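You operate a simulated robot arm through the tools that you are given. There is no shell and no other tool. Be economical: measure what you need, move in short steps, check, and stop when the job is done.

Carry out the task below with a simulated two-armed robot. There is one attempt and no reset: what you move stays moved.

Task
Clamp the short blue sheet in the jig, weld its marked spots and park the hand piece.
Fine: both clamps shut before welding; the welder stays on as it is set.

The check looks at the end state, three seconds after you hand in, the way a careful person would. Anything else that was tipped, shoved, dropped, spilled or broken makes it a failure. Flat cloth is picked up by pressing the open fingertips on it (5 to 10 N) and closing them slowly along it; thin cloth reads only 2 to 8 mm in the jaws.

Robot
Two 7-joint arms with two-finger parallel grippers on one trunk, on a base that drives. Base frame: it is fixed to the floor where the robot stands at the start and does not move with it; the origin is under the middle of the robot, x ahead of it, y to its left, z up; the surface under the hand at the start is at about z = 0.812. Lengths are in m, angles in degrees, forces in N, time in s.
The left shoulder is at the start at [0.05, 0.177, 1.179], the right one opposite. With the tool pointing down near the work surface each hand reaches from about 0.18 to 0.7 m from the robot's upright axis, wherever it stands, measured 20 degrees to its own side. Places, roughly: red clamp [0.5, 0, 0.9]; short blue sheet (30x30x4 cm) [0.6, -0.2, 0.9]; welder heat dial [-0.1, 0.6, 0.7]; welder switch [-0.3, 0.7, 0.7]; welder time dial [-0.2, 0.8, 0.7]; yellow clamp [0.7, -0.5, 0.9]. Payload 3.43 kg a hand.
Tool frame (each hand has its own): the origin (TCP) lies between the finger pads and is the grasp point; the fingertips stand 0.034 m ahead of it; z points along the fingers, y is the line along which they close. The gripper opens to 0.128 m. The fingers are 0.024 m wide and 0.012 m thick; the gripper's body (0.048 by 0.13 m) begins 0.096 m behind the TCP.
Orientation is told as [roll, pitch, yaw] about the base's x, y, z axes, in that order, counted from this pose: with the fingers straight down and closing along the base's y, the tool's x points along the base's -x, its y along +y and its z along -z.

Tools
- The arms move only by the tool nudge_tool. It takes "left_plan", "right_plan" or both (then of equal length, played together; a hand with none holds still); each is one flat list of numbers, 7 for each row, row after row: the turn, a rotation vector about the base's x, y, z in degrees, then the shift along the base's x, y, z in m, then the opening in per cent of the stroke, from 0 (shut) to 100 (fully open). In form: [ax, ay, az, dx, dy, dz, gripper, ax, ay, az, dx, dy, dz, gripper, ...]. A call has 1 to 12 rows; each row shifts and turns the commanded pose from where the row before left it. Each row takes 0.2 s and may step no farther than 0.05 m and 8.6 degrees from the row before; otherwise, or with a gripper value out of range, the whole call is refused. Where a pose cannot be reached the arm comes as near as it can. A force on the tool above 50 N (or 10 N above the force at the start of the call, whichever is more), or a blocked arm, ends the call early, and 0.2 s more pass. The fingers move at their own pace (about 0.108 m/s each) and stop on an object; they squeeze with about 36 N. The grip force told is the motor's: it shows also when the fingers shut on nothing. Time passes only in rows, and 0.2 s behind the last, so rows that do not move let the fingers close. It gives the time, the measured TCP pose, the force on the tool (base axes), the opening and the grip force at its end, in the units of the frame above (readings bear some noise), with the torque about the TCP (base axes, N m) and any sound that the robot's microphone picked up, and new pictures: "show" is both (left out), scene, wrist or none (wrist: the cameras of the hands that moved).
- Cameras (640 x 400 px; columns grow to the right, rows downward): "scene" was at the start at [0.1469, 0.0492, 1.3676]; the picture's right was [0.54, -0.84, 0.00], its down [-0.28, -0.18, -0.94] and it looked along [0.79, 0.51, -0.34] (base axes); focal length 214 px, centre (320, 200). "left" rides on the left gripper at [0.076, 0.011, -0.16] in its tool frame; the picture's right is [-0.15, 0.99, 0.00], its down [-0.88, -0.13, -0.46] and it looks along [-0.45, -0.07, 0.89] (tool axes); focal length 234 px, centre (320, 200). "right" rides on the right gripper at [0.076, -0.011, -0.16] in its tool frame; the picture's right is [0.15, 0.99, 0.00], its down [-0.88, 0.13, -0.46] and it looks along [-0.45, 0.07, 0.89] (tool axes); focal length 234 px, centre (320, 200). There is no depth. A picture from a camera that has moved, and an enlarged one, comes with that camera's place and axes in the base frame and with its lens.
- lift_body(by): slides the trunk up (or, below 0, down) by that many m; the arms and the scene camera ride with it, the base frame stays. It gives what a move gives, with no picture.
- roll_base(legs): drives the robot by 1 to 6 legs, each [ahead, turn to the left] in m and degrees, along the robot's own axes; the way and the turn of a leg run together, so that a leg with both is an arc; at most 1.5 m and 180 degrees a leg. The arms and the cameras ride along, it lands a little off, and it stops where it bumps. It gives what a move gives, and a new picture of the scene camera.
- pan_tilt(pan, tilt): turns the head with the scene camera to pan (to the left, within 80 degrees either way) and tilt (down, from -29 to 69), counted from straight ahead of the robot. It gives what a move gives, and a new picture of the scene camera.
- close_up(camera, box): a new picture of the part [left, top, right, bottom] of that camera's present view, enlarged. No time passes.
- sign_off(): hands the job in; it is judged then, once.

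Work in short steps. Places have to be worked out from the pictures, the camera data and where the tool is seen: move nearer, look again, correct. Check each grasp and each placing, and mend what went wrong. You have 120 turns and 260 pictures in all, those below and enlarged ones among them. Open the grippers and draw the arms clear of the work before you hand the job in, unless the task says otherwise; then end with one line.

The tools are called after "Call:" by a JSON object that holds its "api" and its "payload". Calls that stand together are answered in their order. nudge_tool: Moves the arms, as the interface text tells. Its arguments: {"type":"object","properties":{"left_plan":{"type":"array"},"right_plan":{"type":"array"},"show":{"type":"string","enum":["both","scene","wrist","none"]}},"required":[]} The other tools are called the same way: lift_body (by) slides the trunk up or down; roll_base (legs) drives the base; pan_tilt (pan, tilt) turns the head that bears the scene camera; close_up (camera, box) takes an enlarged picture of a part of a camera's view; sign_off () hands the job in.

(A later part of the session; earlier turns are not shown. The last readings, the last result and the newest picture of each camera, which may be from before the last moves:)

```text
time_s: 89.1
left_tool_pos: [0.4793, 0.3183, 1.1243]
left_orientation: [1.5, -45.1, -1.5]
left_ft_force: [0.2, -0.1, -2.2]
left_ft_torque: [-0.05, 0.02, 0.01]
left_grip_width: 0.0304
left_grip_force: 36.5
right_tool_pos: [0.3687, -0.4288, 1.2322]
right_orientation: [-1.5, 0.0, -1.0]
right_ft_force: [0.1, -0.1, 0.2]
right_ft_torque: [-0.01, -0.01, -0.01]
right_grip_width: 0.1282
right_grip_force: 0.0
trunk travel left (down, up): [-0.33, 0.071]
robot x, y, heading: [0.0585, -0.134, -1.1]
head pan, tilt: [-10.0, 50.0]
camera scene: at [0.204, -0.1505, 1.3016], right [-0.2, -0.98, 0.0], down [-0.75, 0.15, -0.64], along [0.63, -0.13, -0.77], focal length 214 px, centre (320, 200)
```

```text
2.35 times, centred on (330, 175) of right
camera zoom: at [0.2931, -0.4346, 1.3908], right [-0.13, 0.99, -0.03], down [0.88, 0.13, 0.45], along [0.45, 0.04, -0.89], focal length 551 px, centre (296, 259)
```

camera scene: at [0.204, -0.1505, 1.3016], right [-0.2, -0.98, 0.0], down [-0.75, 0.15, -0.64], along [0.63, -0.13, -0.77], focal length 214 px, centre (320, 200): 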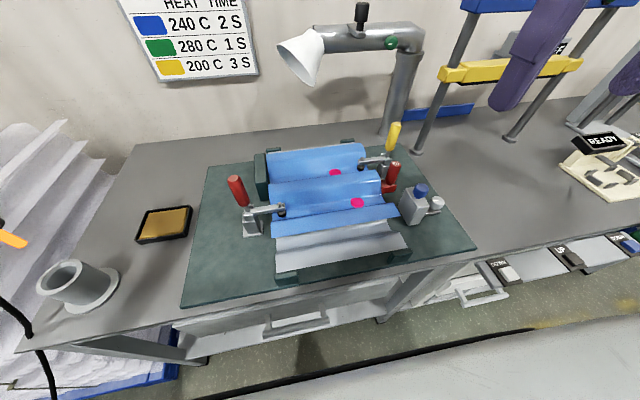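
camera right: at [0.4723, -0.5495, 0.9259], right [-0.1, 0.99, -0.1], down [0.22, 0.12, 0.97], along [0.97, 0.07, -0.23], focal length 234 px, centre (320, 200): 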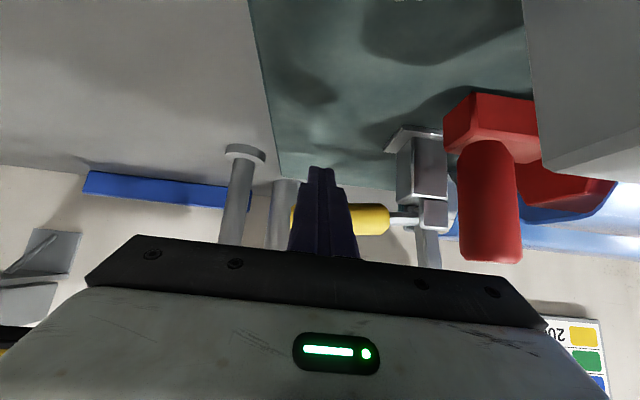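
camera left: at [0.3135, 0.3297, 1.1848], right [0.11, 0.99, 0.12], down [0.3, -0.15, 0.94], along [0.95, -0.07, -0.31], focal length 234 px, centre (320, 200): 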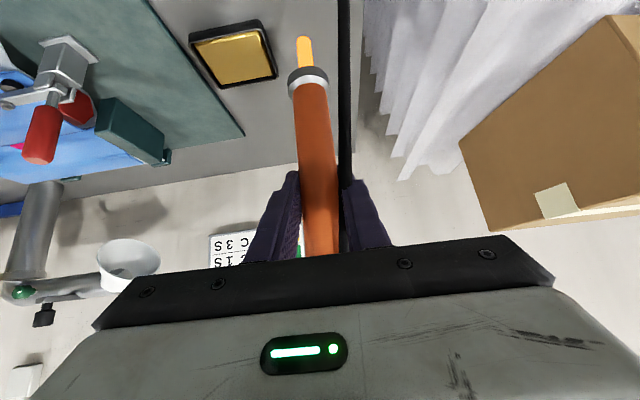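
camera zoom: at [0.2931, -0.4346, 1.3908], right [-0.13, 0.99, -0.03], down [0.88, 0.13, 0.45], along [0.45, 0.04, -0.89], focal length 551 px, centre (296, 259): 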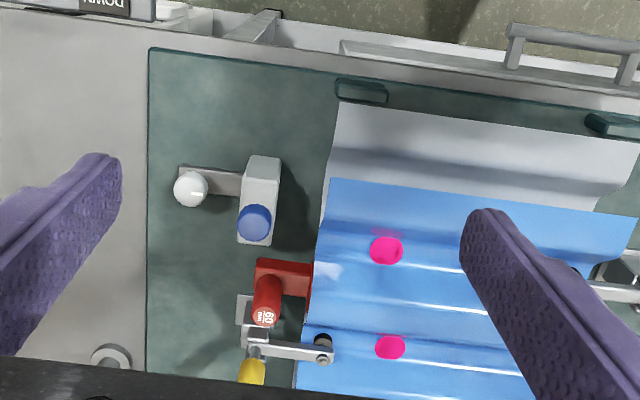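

Spots at (0.537,−0.318,0.861) and ≈(0.654,−0.289,0.865). I raise the wand and carry it over the red handle toward spot 1, while moving the right hand out of the way.

Call:
{"api": "nudge_tool", "payload": {"left_plan": [0, 0, 0, 0, 0, 0.04, 0, 0, 0, 0, 0, -0.01, 0.04, 0, 0, 0, 0, 0, -0.045, 0, 0, 0, 0, 0, 0, -0.045, 0, 0, 0, 0, 0, 0, -0.045, 0, 0, 0, 0, 0, 0, -0.045, 0, 0, 0, 0, 0, 0, -0.045, 0, 0, 0, 0, 0, 0, -0.045, 0, 0], "right_plan": [0, 0, 0, -0.02, -0.03, 0.0, 100, 0, 0, 0, -0.02, -0.03, 0.0, 100, 0, 0, 0, -0.02, -0.03, 0, 100, 0, 0, 0, -0.02, -0.03, 0, 100, 0, 0, 0, 0, -0.03, 0, 100, 0, 0, 0, 0, 0, 0, 100, 0, 0, 0, 0, 0, 0, 100, 0, 0, 0, 0, 0, 0, 100], "show": "scene"}}

```text
time_s: 90.9
left_tool_pos: [0.4801, 0.0388, 1.2032]
left_orientation: [1.6, -45.2, -1.7]
left_ft_force: [0.1, -0.6, -1.0]
left_ft_torque: [-0.06, 0.04, 0.01]
left_grip_width: 0.0301
left_grip_force: 35.7
right_tool_pos: [0.2916, -0.5786, 1.232]
right_orientation: [-1.4, 0.0, -0.9]
right_ft_force: [-0.7, -0.7, -0.2]
right_ft_torque: [0.0, 0.0, 0.02]
right_grip_width: 0.128
right_grip_force: 0.0
trunk travel left (down, up): [-0.33, 0.071]
robot x, y, heading: [0.0604, -0.1353, -1.6]
head pan, tilt: [-10.0, 50.0]
camera scene: at [0.2042, -0.1519, 1.3014], right [-0.2, -0.98, 0.0], down [-0.75, 0.15, -0.64], along [0.63, -0.13, -0.77], focal length 214 px, centre (320, 200)
```

scene: 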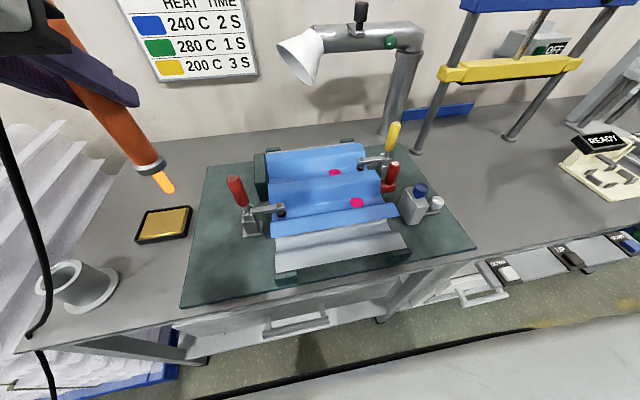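

Reaching across the body would crowd the head, so I drive the robot ~0.2 m to the right (wand held high) to weld straight ahead.

Call:
{"api": "roll_base", "payload": {"legs": [[-0.05, 0], [0, 30], [-0.4, 0], [0, -29], [0.38, 0]]}}

Call:
{"api": "close_up", "payload": {"camera": "left", "box": [0, 0, 640, 400]}}

```text
time_s: 98.8
left_tool_pos: [0.4673, -0.1438, 1.2034]
left_orientation: [1.5, -45.2, -0.6]
left_ft_force: [-0.7, -0.3, -2.7]
left_ft_torque: [0.0, 0.03, -0.02]
left_grip_width: 0.0299
left_grip_force: 35.7
right_tool_pos: [0.2895, -0.766, 1.2324]
right_orientation: [-1.3, 0.0, 0.1]
right_ft_force: [0.8, 0.3, 0.4]
right_ft_torque: [0.0, 0.01, 0.01]
right_grip_width: 0.128
right_grip_force: 0.0
trunk travel left (down, up): [-0.33, 0.071]
robot x, y, heading: [0.0508, -0.3233, -0.6]
head pan, tilt: [-10.0, 50.0]
camera scene: at [0.1945, -0.3401, 1.3015], right [-0.18, -0.98, 0.0], down [-0.75, 0.14, -0.64], along [0.63, -0.12, -0.77], focal length 214 px, centre (320, 200)
```

scene: 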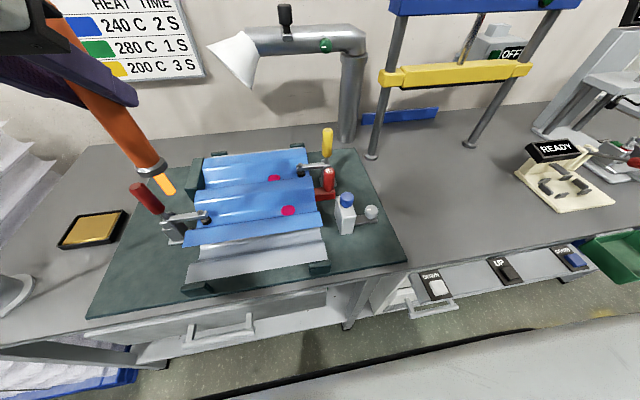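

```text
1.00 times, centred on (320, 200) of left (not enlarged: the box is as wide or as high as the picture)
camera zoom: at [0.3012, -0.1353, 1.2627], right [0.09, 0.99, 0.12], down [0.3, -0.15, 0.94], along [0.95, -0.05, -0.31], focal length 234 px, centre (320, 200)
```

zoom: 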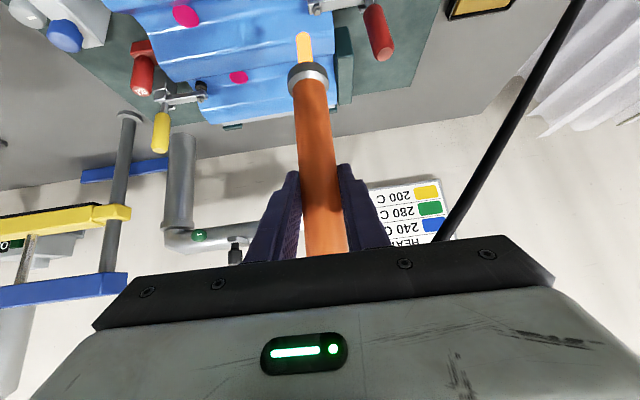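

Now bring the tip ~8 cm above spot 1.

Call:
{"api": "nudge_tool", "payload": {"left_plan": [0, 0, 0, 0.0134, -0.0354, -0.01, 0, 0, 0, 0, 0.0134, -0.0354, -0.02, 0, 0, 0, 0, 0.0134, -0.0354, -0.02, 0, 0, 0, 0, 0.0134, -0.0354, -0.025, 0, 0, 0, 0, 0.0134, -0.0354, -0.025, 0], "show": "both"}}

Call:
{"api": "close_up", "payload": {"camera": "scene", "box": [180, 80, 380, 240]}}

```text
time_s: 100.0
left_tool_pos: [0.5133, -0.2257, 1.1468]
left_orientation: [1.5, -45.1, -0.5]
left_ft_force: [-0.1, -0.4, -3.5]
left_ft_torque: [0.0, 0.01, -0.02]
left_grip_width: 0.0297
left_grip_force: 36.0
left hand out of reach, approached as far as the arm can: row 3, 4, 5
right_tool_pos: [0.2872, -0.7662, 1.2316]
right_orientation: [-1.4, 0.0, 0.1]
right_ft_force: [-0.1, -0.2, 0.1]
right_ft_torque: [0.01, -0.03, -0.02]
right_grip_width: 0.1279
right_grip_force: 0.1
trunk travel left (down, up): [-0.33, 0.071]
robot x, y, heading: [0.0508, -0.3239, -0.5]
head pan, tilt: [-10.0, 50.0]
camera scene: at [0.1938, -0.3401, 1.3016], right [-0.18, -0.98, 0.0], down [-0.75, 0.14, -0.64], along [0.63, -0.12, -0.77], focal length 214 px, centre (320, 200)
camera left: at [0.3471, -0.2166, 1.2067], right [0.09, 0.99, 0.12], down [0.3, -0.14, 0.94], along [0.95, -0.05, -0.31], focal length 234 px, centre (320, 200)
```

scene: 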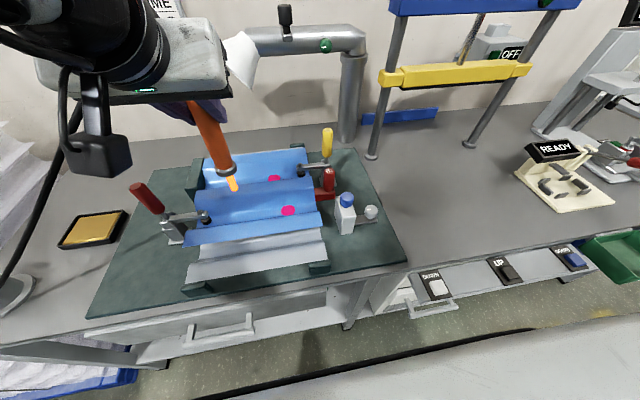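
left: 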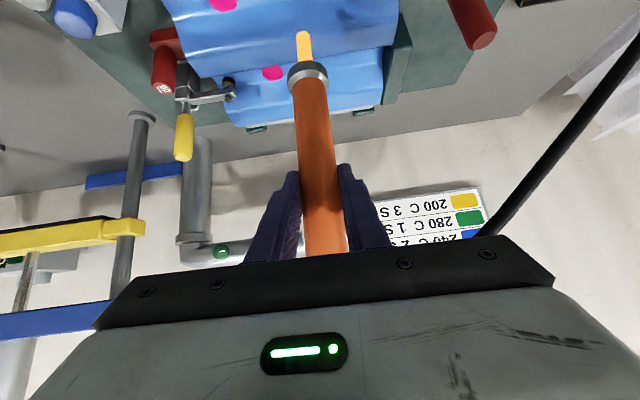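

```text
2.50 times, centred on (280, 160) of scene
camera zoom: at [0.1938, -0.3401, 1.3016], right [-0.18, -0.98, 0.0], down [-0.75, 0.14, -0.64], along [0.63, -0.12, -0.77], focal length 536 px, centre (420, 300)
```

zoom: 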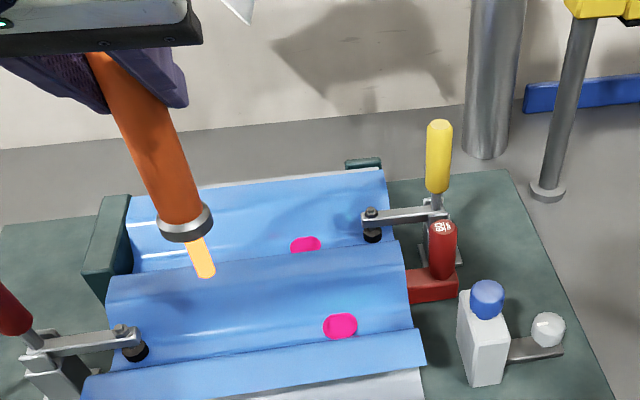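

Reach stops here for this hand heading; I yaw the hand −32° (wand stays vertical) and continue toward spot 1.

Call:
{"api": "nudge_tool", "payload": {"left_plan": [0, 0, -8, 0, 0, 0, 0, 0, 0, -8, 0, -0.01, 0, 0, 0, 0, -8, 0.005, -0.02, 0, 0, 0, 0, -8, 0.005, -0.02, 0, 0, 0, 0, 0, 0.005, -0.02, -0.01, 0, 0, 0, 0, 0.005, -0.02, -0.015, 0], "show": "scene"}}

```text
time_s: 101.5
left_tool_pos: [0.5357, -0.3121, 1.1215]
left_orientation: [1.3, -45.3, -32.3]
left_ft_force: [-0.2, -0.1, -1.0]
left_ft_torque: [-0.03, 0.04, 0.0]
left_grip_width: 0.0299
left_grip_force: 35.9
right_tool_pos: [0.2895, -0.7649, 1.2323]
right_orientation: [-1.5, 0.2, 0.2]
right_ft_force: [0.8, -0.6, -0.5]
right_ft_torque: [0.0, 0.04, -0.02]
right_grip_width: 0.128
right_grip_force: 0.1
trunk travel left (down, up): [-0.33, 0.071]
robot x, y, heading: [0.0474, -0.3224, -0.3]
head pan, tilt: [-10.0, 50.0]
camera scene: at [0.1955, -0.3396, 1.3013], right [-0.18, -0.98, 0.0], down [-0.75, 0.14, -0.64], along [0.63, -0.12, -0.77], focal length 214 px, centre (320, 200)
```

scene: 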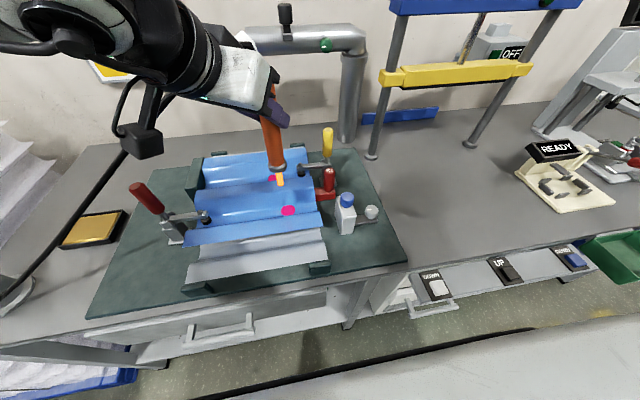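

Near spot 1. I measure the tip against the spot.

Call:
{"api": "close_up", "payload": {"camera": "scene", "box": [220, 120, 340, 240]}}

Call:
{"api": "close_up", "payload": {"camera": "left", "box": [180, 0, 420, 160]}}

```text
3.33 times, centred on (280, 180) of scene
camera zoom: at [0.1955, -0.3396, 1.3013], right [-0.18, -0.98, 0.0], down [-0.75, 0.14, -0.64], along [0.63, -0.12, -0.77], focal length 715 px, centre (453, 267)
```

zoom: 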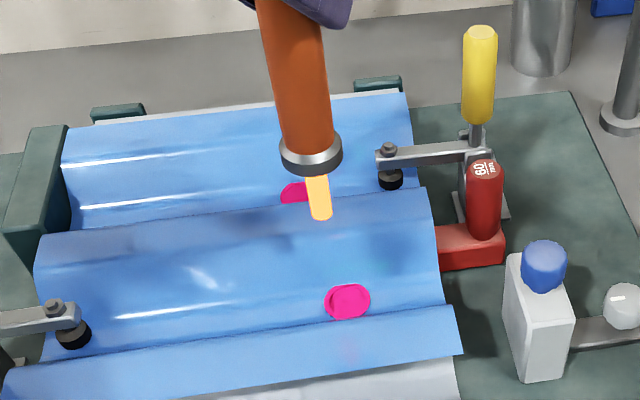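

```text
2.50 times, centred on (300, 80) of left
camera zoom: at [0.3991, -0.2172, 1.1814], right [0.6, 0.79, 0.12], down [0.18, -0.28, 0.94], along [0.78, -0.55, -0.31], focal length 585 px, centre (370, 500)
```

zoom: 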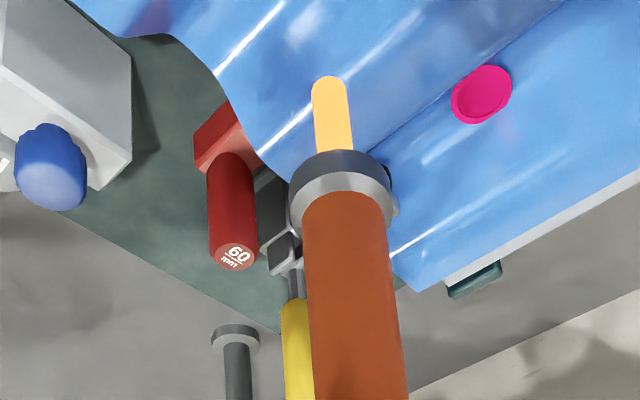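

Tip ≈ (0.542,−0.313,0.95), spot 1 (0.537,−0.320,0.861). Correct and lower 7 cm.

Call:
{"api": "nudge_tool", "payload": {"left_plan": [0, 0, 0, -0.005, -0.007, -0.02, 0, 0, 0, 0, 0, 0, -0.025, 0, 0, 0, 0, 0, 0, -0.023, 0], "show": "none"}}

Call:
{"api": "close_up", "payload": {"camera": "scene", "box": [220, 120, 340, 240]}}

Call:
{"api": "close_up", "payload": {"camera": "left", "box": [180, 0, 420, 160]}}

```text
time_s: 102.2
left_tool_pos: [0.5337, -0.3129, 1.0722]
left_orientation: [1.4, -45.1, -32.5]
left_ft_force: [0.7, -0.4, -3.2]
left_ft_torque: [0.01, 0.06, -0.01]
left_grip_width: 0.0296
left_grip_force: 36.2
left hand out of reach, approached as far as the arm can: row 1
right_tool_pos: [0.2883, -0.7658, 1.2325]
right_orientation: [-1.4, 0.0, 0.1]
right_ft_force: [0.3, -0.5, 0.3]
right_ft_torque: [-0.01, -0.01, 0.04]
right_grip_width: 0.1281
right_grip_force: 0.1
trunk travel left (down, up): [-0.33, 0.071]
robot x, y, heading: [0.0513, -0.3247, -0.3]
head pan, tilt: [-10.0, 50.0]
```

```text
3.33 times, centred on (280, 180) of scene
camera zoom: at [0.1943, -0.3401, 1.3015], right [-0.18, -0.98, 0.0], down [-0.75, 0.14, -0.64], along [0.63, -0.12, -0.77], focal length 715 px, centre (453, 267)
```

zoom: 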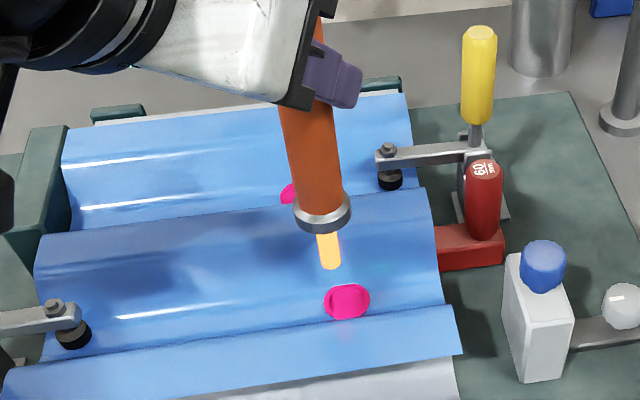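

```text
2.50 times, centred on (300, 80) of left
camera zoom: at [0.3984, -0.2171, 1.1318], right [0.6, 0.79, 0.12], down [0.18, -0.28, 0.94], along [0.78, -0.55, -0.31], focal length 585 px, centre (370, 500)
```

zoom: 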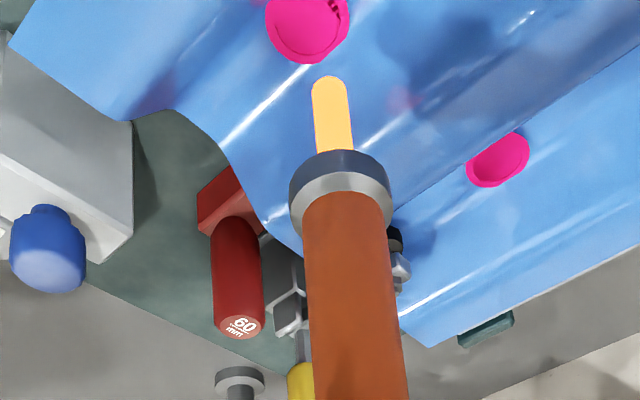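

Slightly short in y; I yaw 12° more and shift −7 mm in y, keeping height.

Call:
{"api": "nudge_tool", "payload": {"left_plan": [0, 0, -6, 0, -0.003, 0, 0, 0, 0, -6, -0.002, -0.004, 0, 0, 0, 0, 0, 0, 0, -0.015, 0], "show": "none"}}

Call:
{"api": "close_up", "payload": {"camera": "scene", "box": [220, 120, 340, 240]}}

Call:
{"api": "close_up", "payload": {"camera": "left", "box": [180, 0, 420, 160]}}

```text
time_s: 103.0
left_tool_pos: [0.5339, -0.3206, 1.0584]
left_orientation: [1.5, -45.1, -44.5]
left_ft_force: [-0.8, -0.2, -2.5]
left_ft_torque: [-0.01, 0.0, 0.04]
left_grip_width: 0.03
left_grip_force: 36.2
right_tool_pos: [0.2895, -0.7653, 1.2335]
right_orientation: [-1.4, 0.0, 0.1]
right_ft_force: [0.2, -0.1, 1.2]
right_ft_torque: [0.01, 0.02, 0.02]
right_grip_width: 0.128
right_grip_force: 0.1
trunk travel left (down, up): [-0.33, 0.071]
robot x, y, heading: [0.0497, -0.3251, -0.3]
head pan, tilt: [-10.0, 50.0]
```

```text
3.33 times, centred on (280, 180) of scene
camera zoom: at [0.1944, -0.3401, 1.3015], right [-0.18, -0.98, 0.0], down [-0.75, 0.14, -0.64], along [0.63, -0.12, -0.77], focal length 715 px, centre (453, 267)
```

zoom: 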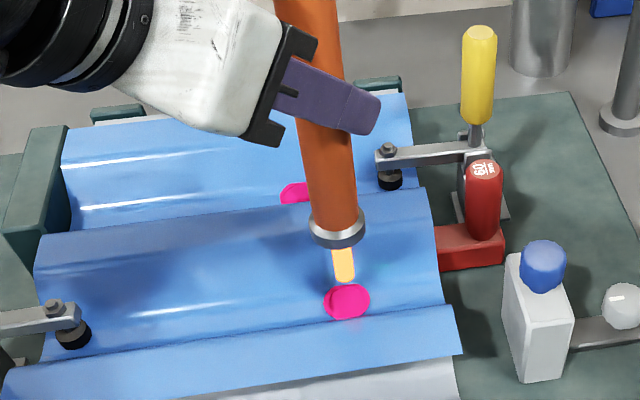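

```text
2.50 times, centred on (300, 80) of left
camera zoom: at [0.4196, -0.1978, 1.1175], right [0.75, 0.64, 0.12], down [0.11, -0.31, 0.94], along [0.65, -0.7, -0.31], focal length 585 px, centre (370, 500)
```

zoom: 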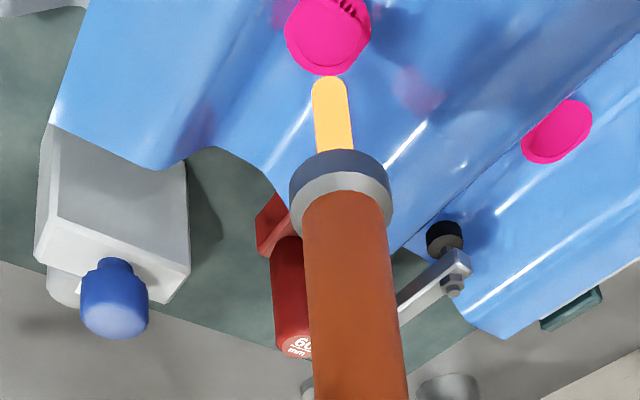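

Descending straight by ~3 cm lands the tip on the spot's centre. I lower in small steps until contact.

Call:
{"api": "nudge_tool", "payload": {"left_plan": [0, 0, 0, 0, 0, -0.018, 0, 0, 0, 0, 0, 0, -0.004, 0], "show": "none"}}

Call:
{"api": "close_up", "payload": {"camera": "scene", "box": [240, 150, 340, 240]}}

```text
time_s: 103.7
left_tool_pos: [0.5334, -0.3204, 1.0359]
left_orientation: [1.6, -45.3, -44.6]
left_ft_force: [0.2, 0.1, -2.4]
left_ft_torque: [0.01, 0.01, 0.01]
left_grip_width: 0.03
left_grip_force: 36.2
right_tool_pos: [0.2887, -0.7659, 1.2323]
right_orientation: [-1.4, 0.0, 0.1]
right_ft_force: [0.4, 0.2, 0.0]
right_ft_torque: [-0.02, 0.02, -0.01]
right_grip_width: 0.1281
right_grip_force: 0.1
trunk travel left (down, up): [-0.33, 0.071]
robot x, y, heading: [0.0508, -0.3255, -0.4]
head pan, tilt: [-10.0, 50.0]
```

```text
4.44 times, centred on (290, 195) of scene
camera zoom: at [0.194, -0.3402, 1.3016], right [-0.18, -0.98, 0.0], down [-0.75, 0.14, -0.64], along [0.63, -0.12, -0.77], focal length 953 px, centre (453, 222)
```

zoom: 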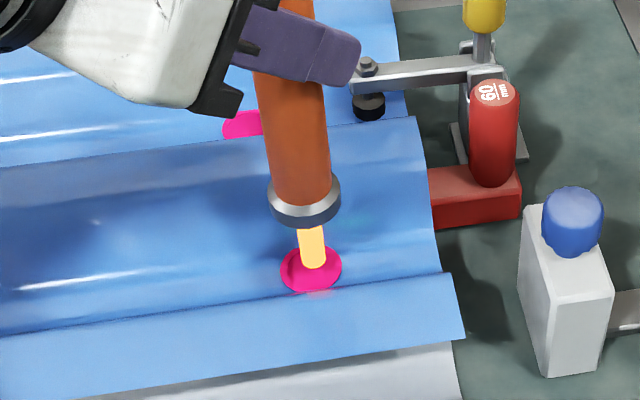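

Tip hovers right over the centre. Lower 4 mm and read the force.

Call:
{"api": "nudge_tool", "payload": {"left_plan": [0, 0, 0, 0, 0, -0.004, 0], "show": "none"}}

```text
time_s: 104.0
left_tool_pos: [0.5322, -0.3202, 1.0319]
left_orientation: [1.6, -45.2, -44.6]
left_ft_force: [0.2, 0.1, -2.8]
left_ft_torque: [0.02, 0.03, 0.0]
left_grip_width: 0.0298
left_grip_force: 35.6
right_tool_pos: [0.2889, -0.7656, 1.2328]
right_orientation: [-1.4, -0.1, 0.1]
right_ft_force: [-0.1, 0.3, 0.0]
right_ft_torque: [-0.01, 0.01, 0.0]
right_grip_width: 0.1281
right_grip_force: 0.0
trunk travel left (down, up): [-0.33, 0.071]
robot x, y, heading: [0.0524, -0.3263, -0.4]
head pan, tilt: [-10.0, 50.0]
```

No contact yet; another 4 mm.

Call:
{"api": "nudge_tool", "payload": {"left_plan": [0, 0, 0, 0, 0, -0.004, 0], "show": "none"}}

```text
time_s: 104.5
left_tool_pos: [0.5312, -0.3216, 1.0276]
left_orientation: [1.5, -45.2, -44.6]
left_ft_force: [0.6, 0.7, -3.8]
left_ft_torque: [0.03, 0.0, 0.01]
left_grip_width: 0.0297
left_grip_force: 36.1
right_tool_pos: [0.289, -0.7652, 1.2333]
right_orientation: [-1.4, 0.1, 0.1]
right_ft_force: [-0.5, 0.0, 0.2]
right_ft_torque: [-0.02, -0.01, 0.03]
right_grip_width: 0.1281
right_grip_force: 0.1
trunk travel left (down, up): [-0.33, 0.071]
robot x, y, heading: [0.0495, -0.3244, -0.3]
head pan, tilt: [-10.0, 50.0]
```

Call:
{"api": "nudge_tool", "payload": {"left_plan": [0, 0, 0, 0.001, 0, -0.004, 0], "show": "none"}}

Call:
{"api": "close_up", "payload": {"camera": "scene", "box": [260, 170, 320, 230]}}

```text
time_s: 104.8
left_tool_pos: [0.5333, -0.3209, 1.0267]
left_orientation: [1.7, -45.5, -44.7]
left_ft_force: [-2.9, 1.2, 6.8]
left_ft_torque: [0.16, 0.38, -0.05]
left_grip_width: 0.0301
left_grip_force: 36.1
right_tool_pos: [0.2872, -0.7651, 1.2325]
right_orientation: [-1.4, -0.1, 0.2]
right_ft_force: [0.7, 0.2, -0.4]
right_ft_torque: [0.03, -0.02, 0.0]
right_grip_width: 0.1279
right_grip_force: 0.0
trunk travel left (down, up): [-0.33, 0.071]
robot x, y, heading: [0.0512, -0.3255, -0.5]
head pan, tilt: [-10.0, 50.0]
```

```text
6.67 times, centred on (290, 200) of scene
camera zoom: at [0.193, -0.34, 1.3019], right [-0.18, -0.98, 0.0], down [-0.75, 0.14, -0.64], along [0.63, -0.12, -0.77], focal length 1430 px, centre (520, 200)
```

zoom: 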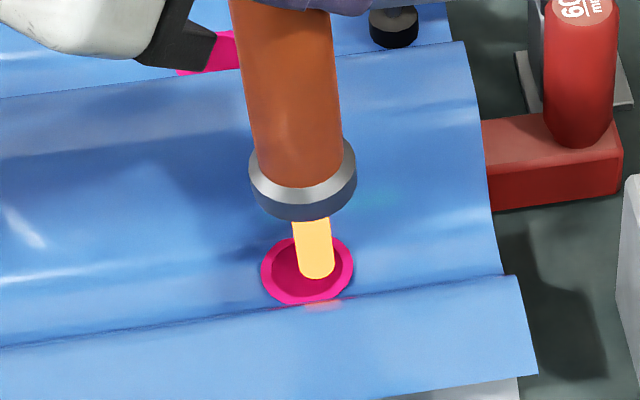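

Contact with ~9.5 N at the centre. Hold to about 2.1 s of contact, then lift.

Call:
{"api": "nudge_tool", "payload": {"left_plan": [0, 0, 0, 0, 0, 0, 0, 0, 0, 0, 0, 0, 0, 0, 0, 0, 0, 0, 0, 0, 0, 0, 0, 0, 0, 0, 0, 0, 0, 0, 0, 0, 0, 0, 0, 0, 0, 0, 0, 0, 0, 0, 0, 0, 0, 0, 0, 0, 0, 0, 0, 0, 0, 0, 0, 0, 0, 0, 0, 0, 0, 0, 0, 0, 0, 0, 0, 0, 0, 0, 0, 0, 0, 0, 0, 0.03, 0, 0, 0, 0, 0, 0, 0.03, 0], "show": "none"}}

Call:
{"api": "close_up", "payload": {"camera": "scene", "box": [240, 150, 340, 240]}}

```text
time_s: 107.5
left_tool_pos: [0.5332, -0.3197, 1.0832]
left_orientation: [1.4, -44.9, -44.5]
left_ft_force: [0.6, -1.2, -3.2]
left_ft_torque: [0.02, -0.01, -0.02]
left_grip_width: 0.0301
left_grip_force: 36.6
right_tool_pos: [0.2887, -0.7657, 1.2323]
right_orientation: [-1.4, 0.0, 0.0]
right_ft_force: [-0.4, 0.9, 0.0]
right_ft_torque: [0.0, 0.01, -0.02]
right_grip_width: 0.1281
right_grip_force: 0.1
trunk travel left (down, up): [-0.33, 0.071]
robot x, y, heading: [0.0484, -0.3266, -0.5]
head pan, tilt: [-10.0, 50.0]
```

```text
4.44 times, centred on (290, 195) of scene
camera zoom: at [0.194, -0.3402, 1.3014], right [-0.18, -0.98, 0.0], down [-0.75, 0.14, -0.64], along [0.63, -0.12, -0.77], focal length 953 px, centre (453, 222)
```

zoom: 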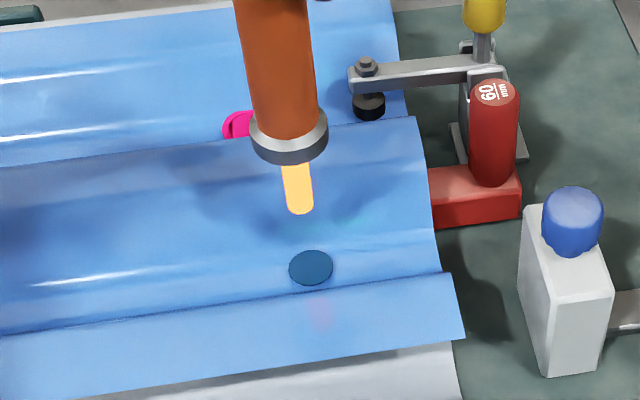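

Spot 1 is welded (dark, clean mark). Now to above spot 2, raising over the ridge.

Call:
{"api": "nudge_tool", "payload": {"left_plan": [0, 0, 0, 0.0, 0, 0.03, 0, 0, 0, 0, 0.03, 0.008, 0, 0, 0, 0, 0, 0.03, 0.008, 0, 0, 0, 0, 0, 0.03, 0.008, 0, 0, 0, 0, 0, 0.027, 0.006, -0.01, 0], "show": "scene"}}

Call:
{"api": "close_up", "payload": {"camera": "scene", "box": [220, 100, 340, 220]}}

Call:
{"api": "close_up", "payload": {"camera": "left", "box": [180, 0, 420, 160]}}

```text
time_s: 108.7
left_tool_pos: [0.6511, -0.2889, 1.1049]
left_orientation: [1.5, -45.3, -44.4]
left_ft_force: [0.6, 0.3, -2.3]
left_ft_torque: [-0.01, 0.04, -0.01]
left_grip_width: 0.0299
left_grip_force: 36.3
right_tool_pos: [0.289, -0.7646, 1.2328]
right_orientation: [-1.5, 0.0, 0.2]
right_ft_force: [-0.1, -0.5, -0.2]
right_ft_torque: [0.01, 0.01, 0.0]
right_grip_width: 0.1282
right_grip_force: 0.0
trunk travel left (down, up): [-0.33, 0.071]
robot x, y, heading: [0.0511, -0.3219, -0.4]
head pan, tilt: [-10.0, 50.0]
camera scene: at [0.1949, -0.3398, 1.3014], right [-0.18, -0.98, 0.0], down [-0.75, 0.14, -0.64], along [0.63, -0.12, -0.77], focal length 214 px, centre (320, 200)
```

scene: 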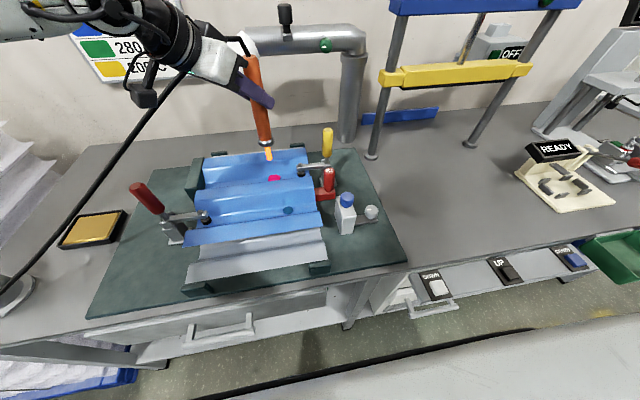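

```text
3.33 times, centred on (280, 160) of scene
camera zoom: at [0.1949, -0.3398, 1.3014], right [-0.18, -0.98, 0.0], down [-0.75, 0.14, -0.64], along [0.63, -0.12, -0.77], focal length 715 px, centre (453, 333)
```

zoom: 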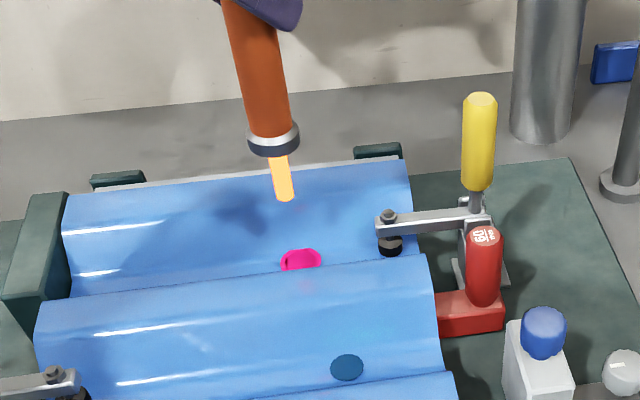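

```text
2.50 times, centred on (300, 80) of left
camera zoom: at [0.5377, -0.1657, 1.1633], right [0.75, 0.65, 0.12], down [0.11, -0.31, 0.94], along [0.65, -0.7, -0.31], focal length 585 px, centre (370, 500)
```

zoom: 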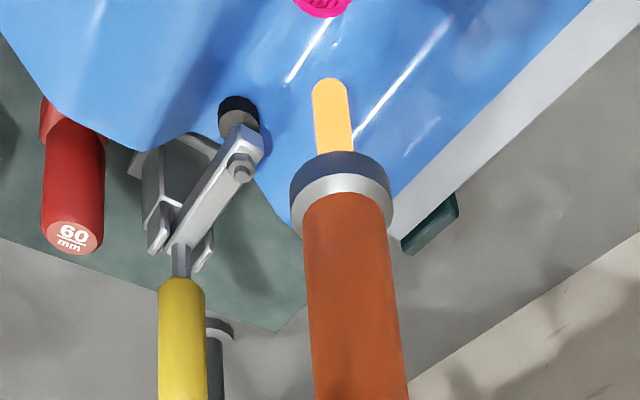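

Predicted landing is within ~4 mm of the spot's centre; I correct (+3, −2 mm) and lower to just above.

Call:
{"api": "nudge_tool", "payload": {"left_plan": [0, 0, 0, 0.003, -0.002, -0.025, 0, 0, 0, 0, 0, 0, -0.025, 0, 0, 0, 0, 0, 0, -0.012, 0], "show": "none"}}

Call:
{"api": "close_up", "payload": {"camera": "scene", "box": [230, 130, 330, 220]}}

Call:
{"api": "close_up", "payload": {"camera": "left", "box": [220, 0, 400, 100]}}

```text
time_s: 109.5
left_tool_pos: [0.6486, -0.2846, 1.0442]
left_orientation: [1.5, -45.4, -44.6]
left_ft_force: [0.2, 0.6, -3.1]
left_ft_torque: [0.02, 0.0, 0.01]
left_grip_width: 0.0298
left_grip_force: 36.0
left hand out of reach, approached as far as the arm can: row 1, 2
right_tool_pos: [0.2891, -0.7658, 1.2327]
right_orientation: [-1.3, 0.0, 0.1]
right_ft_force: [0.0, 0.2, -0.6]
right_ft_torque: [-0.03, 0.0, 0.01]
right_grip_width: 0.128
right_grip_force: 0.2
trunk travel left (down, up): [-0.33, 0.071]
robot x, y, heading: [0.05, -0.3232, -0.4]
head pan, tilt: [-10.0, 50.0]
```

```text
4.44 times, centred on (280, 175) of scene
camera zoom: at [0.1942, -0.3401, 1.3015], right [-0.18, -0.98, 0.0], down [-0.75, 0.14, -0.64], along [0.63, -0.12, -0.77], focal length 953 px, centre (498, 311)
```

zoom: 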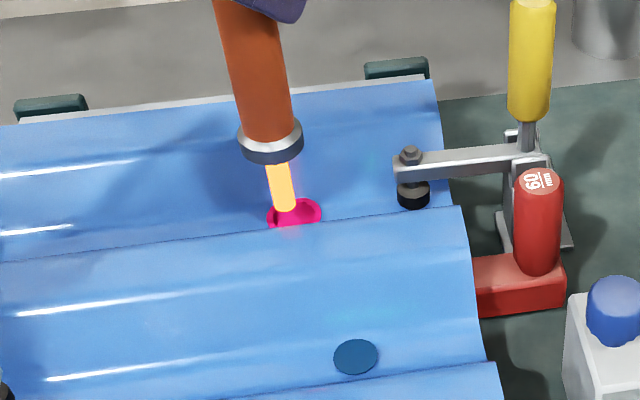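

```text
3.56 times, centred on (310, 50) of left
camera zoom: at [0.5359, -0.1619, 1.1027], right [0.75, 0.64, 0.12], down [0.11, -0.31, 0.94], along [0.65, -0.7, -0.31], focal length 833 px, centre (356, 733)
```

zoom: 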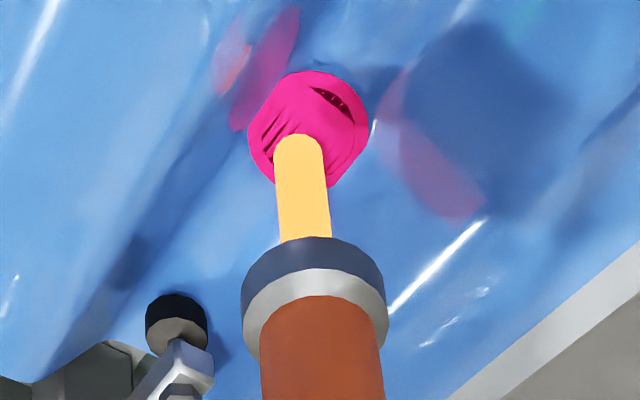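

The arm is at its limit, 5–6 mm short. I lift 4 cm, drive 3 cm ahead and redo.

Call:
{"api": "nudge_tool", "payload": {"left_plan": [0, 0, 0, -0.01, 0, 0.03, 0, 0, 0, 0, -0.01, 0, 0.03, 0], "show": "none"}}

Call:
{"api": "roll_base", "payload": {"legs": [[0.028, 0]]}}

```text
time_s: 110.0
left_tool_pos: [0.6298, -0.2841, 1.1034]
left_orientation: [1.5, -45.2, -44.4]
left_ft_force: [0.4, -0.1, -3.5]
left_ft_torque: [0.0, 0.02, -0.01]
left_grip_width: 0.0298
left_grip_force: 35.9
right_tool_pos: [0.2888, -0.7663, 1.2325]
right_orientation: [-1.5, 0.0, 0.1]
right_ft_force: [-0.5, 0.6, -0.4]
right_ft_torque: [-0.01, -0.01, 0.0]
right_grip_width: 0.1281
right_grip_force: 0.1
trunk travel left (down, up): [-0.33, 0.071]
robot x, y, heading: [0.0471, -0.3304, -0.3]
head pan, tilt: [-10.0, 50.0]
```

```text
time_s: 110.9
left_tool_pos: [0.6594, -0.2844, 1.1024]
left_orientation: [1.4, -45.1, -44.5]
left_ft_force: [0.3, 0.8, -2.6]
left_ft_torque: [-0.01, 0.01, -0.01]
left_grip_width: 0.03
left_grip_force: 35.8
right_tool_pos: [0.3171, -0.7664, 1.2318]
right_orientation: [-1.4, 0.0, 0.1]
right_ft_force: [0.5, -0.7, 0.2]
right_ft_torque: [0.0, 0.05, -0.04]
right_grip_width: 0.128
right_grip_force: 0.1
trunk travel left (down, up): [-0.33, 0.071]
robot x, y, heading: [0.0783, -0.3264, -0.4]
head pan, tilt: [-10.0, 50.0]
camera scene: at [0.2231, -0.3405, 1.3014], right [-0.18, -0.98, 0.0], down [-0.75, 0.14, -0.64], along [0.63, -0.12, -0.77], focal length 214 px, centre (320, 200)
```

scene: 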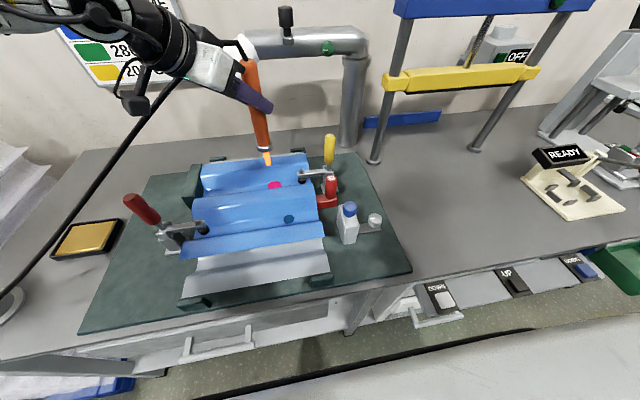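

Call:
{"api": "nudge_tool", "payload": {"left_plan": [0, 0, 0, -0.006, -0.006, -0.02, 0, 0, 0, 0, 0, 0, -0.02, 0, 0, 0, 0, 0, 0, -0.014, 0], "show": "none"}}

Call:
{"api": "close_up", "payload": {"camera": "scene", "box": [230, 130, 330, 220]}}

Call:
{"api": "close_up", "payload": {"camera": "left", "box": [220, 0, 400, 100]}}

```text
time_s: 111.7
left_tool_pos: [0.6526, -0.2907, 1.0493]
left_orientation: [1.5, -45.1, -44.8]
left_ft_force: [0.1, 0.3, -3.4]
left_ft_torque: [0.02, 0.0, 0.01]
left_grip_width: 0.0297
left_grip_force: 36.0
right_tool_pos: [0.3171, -0.7652, 1.2331]
right_orientation: [-1.3, -0.1, 0.1]
right_ft_force: [0.2, 0.7, 0.4]
right_ft_torque: [-0.04, -0.01, 0.03]
right_grip_width: 0.1281
right_grip_force: 0.1
trunk travel left (down, up): [-0.33, 0.071]
robot x, y, heading: [0.08, -0.3243, -0.5]
head pan, tilt: [-10.0, 50.0]
```

```text
4.44 times, centred on (280, 175) of scene
camera zoom: at [0.2221, -0.3404, 1.3015], right [-0.18, -0.98, 0.0], down [-0.75, 0.14, -0.64], along [0.63, -0.12, -0.77], focal length 953 px, centre (498, 311)
```

zoom: 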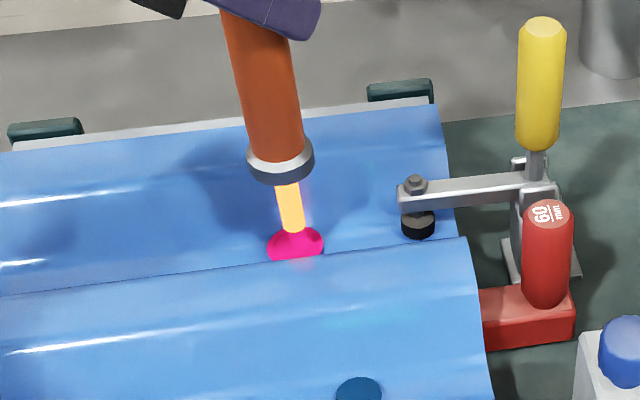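

```text
3.56 times, centred on (310, 50) of left
camera zoom: at [0.5392, -0.1683, 1.1084], right [0.75, 0.64, 0.12], down [0.11, -0.31, 0.94], along [0.65, -0.7, -0.31], focal length 833 px, centre (356, 733)
```

zoom: 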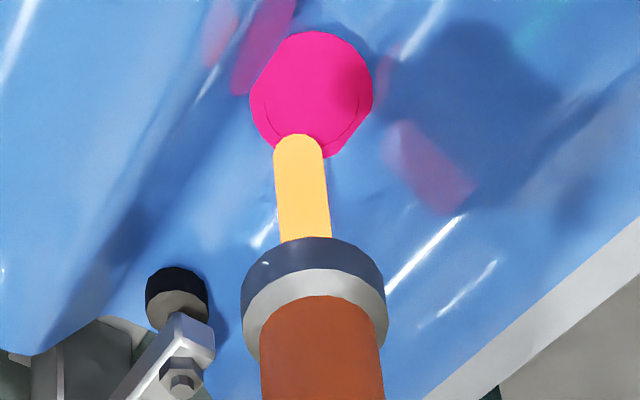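

Aligned. Lower to near contact.

Call:
{"api": "nudge_tool", "payload": {"left_plan": [0, 0, 0, 0.002, 0, -0.01, 0], "show": "none"}}

Call:
{"api": "nudge_tool", "payload": {"left_plan": [0, 0, 0, 0, 0, -0.004, 0], "show": "none"}}

Call:
{"api": "close_up", "payload": {"camera": "scene", "box": [250, 150, 310, 210]}}

```text
time_s: 112.1
left_tool_pos: [0.6548, -0.2905, 1.039]
left_orientation: [1.4, -45.2, -44.6]
left_ft_force: [-0.5, 0.1, -2.9]
left_ft_torque: [0.04, 0.01, -0.01]
left_grip_width: 0.0297
left_grip_force: 35.7
right_tool_pos: [0.315, -0.7657, 1.2328]
right_orientation: [-1.4, 0.0, 0.0]
right_ft_force: [0.3, -0.1, 0.5]
right_ft_torque: [-0.04, 0.0, 0.01]
right_grip_width: 0.1282
right_grip_force: 0.1
trunk travel left (down, up): [-0.33, 0.071]
robot x, y, heading: [0.0784, -0.3241, -0.4]
head pan, tilt: [-10.0, 50.0]
```

```text
time_s: 112.5
left_tool_pos: [0.6555, -0.2914, 1.0363]
left_orientation: [1.4, -45.2, -44.6]
left_ft_force: [0.2, 0.5, -2.4]
left_ft_torque: [-0.01, 0.04, 0.01]
left_grip_width: 0.03
left_grip_force: 35.6
right_tool_pos: [0.3169, -0.7662, 1.2324]
right_orientation: [-1.4, 0.0, 0.1]
right_ft_force: [0.0, 0.6, -0.3]
right_ft_torque: [0.01, 0.0, 0.0]
right_grip_width: 0.1278
right_grip_force: 0.0
trunk travel left (down, up): [-0.33, 0.071]
robot x, y, heading: [0.0761, -0.3264, -0.3]
head pan, tilt: [-10.0, 50.0]
```

```text
6.67 times, centred on (280, 180) of scene
camera zoom: at [0.2221, -0.3404, 1.3015], right [-0.18, -0.98, 0.0], down [-0.75, 0.14, -0.64], along [0.63, -0.12, -0.77], focal length 1430 px, centre (587, 333)
```

zoom: 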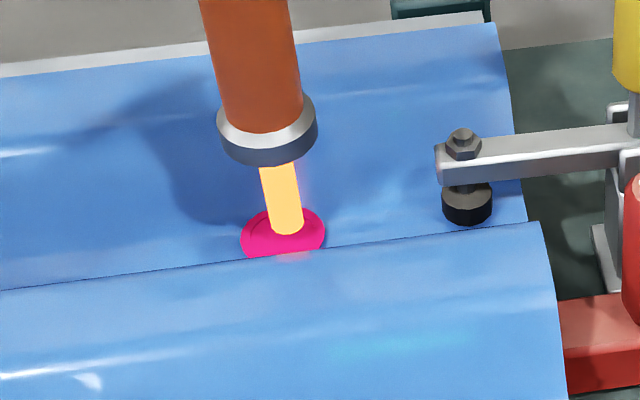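

Centred, just above. Down 4 mm more.

Call:
{"api": "nudge_tool", "payload": {"left_plan": [0, 0, 0, 0, 0, -0.004, 0], "show": "none"}}

```text
time_s: 112.9
left_tool_pos: [0.6553, -0.2909, 1.032]
left_orientation: [1.5, -45.2, -44.7]
left_ft_force: [-0.7, -0.8, -3.1]
left_ft_torque: [0.0, 0.02, 0.03]
left_grip_width: 0.0298
left_grip_force: 36.2
right_tool_pos: [0.317, -0.7667, 1.2312]
right_orientation: [-1.4, 0.0, 0.1]
right_ft_force: [-0.2, 0.2, 0.2]
right_ft_torque: [0.01, 0.02, -0.01]
right_grip_width: 0.128
right_grip_force: 0.0
trunk travel left (down, up): [-0.33, 0.071]
robot x, y, heading: [0.0786, -0.3243, -0.5]
head pan, tilt: [-10.0, 50.0]
```

Call:
{"api": "nudge_tool", "payload": {"left_plan": [0, 0, 0, 0, 0, -0.004, 0], "show": "none"}}

```text
time_s: 113.3
left_tool_pos: [0.6545, -0.29, 1.0286]
left_orientation: [1.5, -45.1, -44.6]
left_ft_force: [-0.5, -0.1, -2.8]
left_ft_torque: [-0.02, 0.02, 0.0]
left_grip_width: 0.0298
left_grip_force: 35.7
right_tool_pos: [0.3162, -0.7659, 1.2329]
right_orientation: [-1.4, 0.0, 0.2]
right_ft_force: [-1.1, -0.6, 0.5]
right_ft_torque: [-0.01, 0.01, 0.02]
right_grip_width: 0.1281
right_grip_force: 0.1
trunk travel left (down, up): [-0.33, 0.071]
robot x, y, heading: [0.0773, -0.3237, -0.4]
head pan, tilt: [-10.0, 50.0]
```

Call:
{"api": "nudge_tool", "payload": {"left_plan": [0, 0, 0, 0, 0, -0.004, 0], "show": "none"}}

```text
time_s: 113.7
left_tool_pos: [0.6538, -0.2903, 1.0262]
left_orientation: [1.7, -45.4, -44.8]
left_ft_force: [-2.0, 1.9, 6.1]
left_ft_torque: [0.21, 0.17, -0.01]
left_grip_width: 0.0296
left_grip_force: 35.7
right_tool_pos: [0.3168, -0.7658, 1.2328]
right_orientation: [-1.3, -0.1, 0.1]
right_ft_force: [-0.3, 0.4, 1.2]
right_ft_torque: [-0.04, -0.01, 0.02]
right_grip_width: 0.128
right_grip_force: 0.0
trunk travel left (down, up): [-0.33, 0.071]
robot x, y, heading: [0.0753, -0.3218, -0.7]
head pan, tilt: [-10.0, 50.0]
```

Same contact (~9 N) as before. Same hold and lift.

Call:
{"api": "nudge_tool", "payload": {"left_plan": [0, 0, 0, 0, 0, 0, 0, 0, 0, 0, 0, 0, 0, 0, 0, 0, 0, 0, 0, 0, 0, 0, 0, 0, 0, 0, 0, 0, 0, 0, 0, 0, 0, 0, 0, 0, 0, 0, 0, 0, 0, 0, 0, 0, 0, 0, 0, 0, 0, 0, 0, 0, 0, 0, 0, 0, 0, 0, 0, 0, 0, 0, 0, 0, 0, 0, 0, 0, 0, 0, 0, 0, 0, 0, 0, 0.03, 0, 0, 0, 0, 0, 0, 0.04, 0], "show": "none"}}

Call:
{"api": "close_up", "payload": {"camera": "scene", "box": [220, 130, 340, 240]}}

```text
time_s: 116.3
left_tool_pos: [0.6526, -0.2895, 1.092]
left_orientation: [1.4, -44.9, -44.5]
left_ft_force: [-0.4, 0.0, -3.2]
left_ft_torque: [-0.02, -0.03, 0.0]
left_grip_width: 0.0294
left_grip_force: 35.9
right_tool_pos: [0.3155, -0.7659, 1.2334]
right_orientation: [-1.3, -0.1, 0.0]
right_ft_force: [-0.2, -1.2, 0.1]
right_ft_torque: [-0.03, -0.02, 0.02]
right_grip_width: 0.128
right_grip_force: 0.1
trunk travel left (down, up): [-0.33, 0.071]
robot x, y, heading: [0.0825, -0.3246, -0.6]
head pan, tilt: [-10.0, 50.0]
```

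```text
3.64 times, centred on (280, 185) of scene
camera zoom: at [0.2217, -0.3405, 1.3014], right [-0.18, -0.98, 0.0], down [-0.75, 0.14, -0.64], along [0.63, -0.12, -0.77], focal length 780 px, centre (466, 254)
```

zoom: 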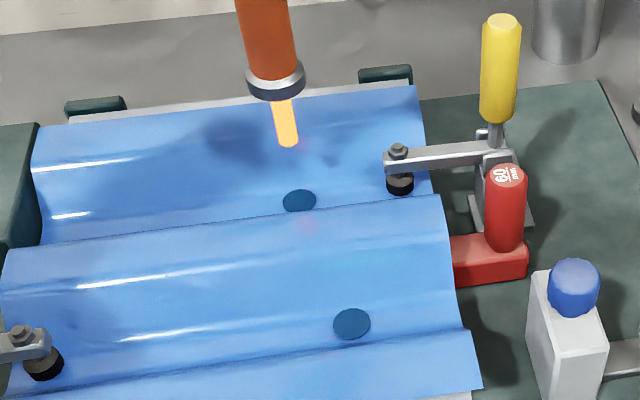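

Both spots are welded. Now retreat up and back with the hand turned straight again.

Call:
{"api": "nudge_tool", "payload": {"left_plan": [0, 0, 0, -0.02, 0.02, 0.035, 0, 0, 0, 5, -0.025, 0.025, 0.03, 0, 0, 0, 8, -0.025, 0.025, 0.025, 0, 0, 0, 8, -0.025, 0.025, 0.02, 0, 0, 0, 8, -0.025, 0.025, 0.0, 0, 0, 0, 8, -0.025, 0.02, 0, 0, 0, 0, 7, -0.01, 0, 0, 0], "show": "none"}}

Call:
{"api": "roll_base", "payload": {"legs": [[-0.4, 0], [0, 30], [0.39, 0], [0, -30]]}}

```text
time_s: 117.9
left_tool_pos: [0.498, -0.152, 1.2049]
left_orientation: [1.5, -45.2, -0.4]
left_ft_force: [0.4, 0.6, -2.6]
left_ft_torque: [-0.01, 0.01, 0.06]
left_grip_width: 0.0297
left_grip_force: 35.9
right_tool_pos: [0.3168, -0.7666, 1.2324]
right_orientation: [-1.4, 0.0, 0.1]
right_ft_force: [0.4, 0.6, 0.4]
right_ft_torque: [0.02, 0.01, -0.01]
right_grip_width: 0.1281
right_grip_force: 0.0
trunk travel left (down, up): [-0.33, 0.071]
robot x, y, heading: [0.0743, -0.3239, -0.6]
head pan, tilt: [-10.0, 50.0]
```

```text
time_s: 125.3
left_tool_pos: [0.4419, 0.0307, 1.2037]
left_orientation: [1.5, -45.2, -1.7]
left_ft_force: [-0.3, -0.2, -2.8]
left_ft_torque: [-0.04, 0.02, 0.02]
left_grip_width: 0.0297
left_grip_force: 36.0
right_tool_pos: [0.2471, -0.5809, 1.2324]
right_orientation: [-1.4, 0.0, -0.9]
right_ft_force: [-0.4, 0.4, 0.2]
right_ft_torque: [0.03, 0.03, 0.01]
right_grip_width: 0.128
right_grip_force: 0.1
trunk travel left (down, up): [-0.33, 0.071]
robot x, y, heading: [0.0165, -0.1346, -1.3]
head pan, tilt: [-10.0, 50.0]
camera scene: at [0.1618, -0.1536, 1.3016], right [-0.2, -0.98, 0.0], down [-0.75, 0.15, -0.64], along [0.63, -0.13, -0.77], focal length 214 px, centre (320, 200)
```

scene: 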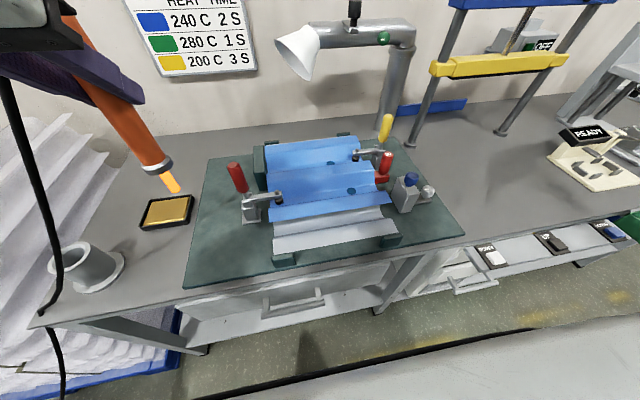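

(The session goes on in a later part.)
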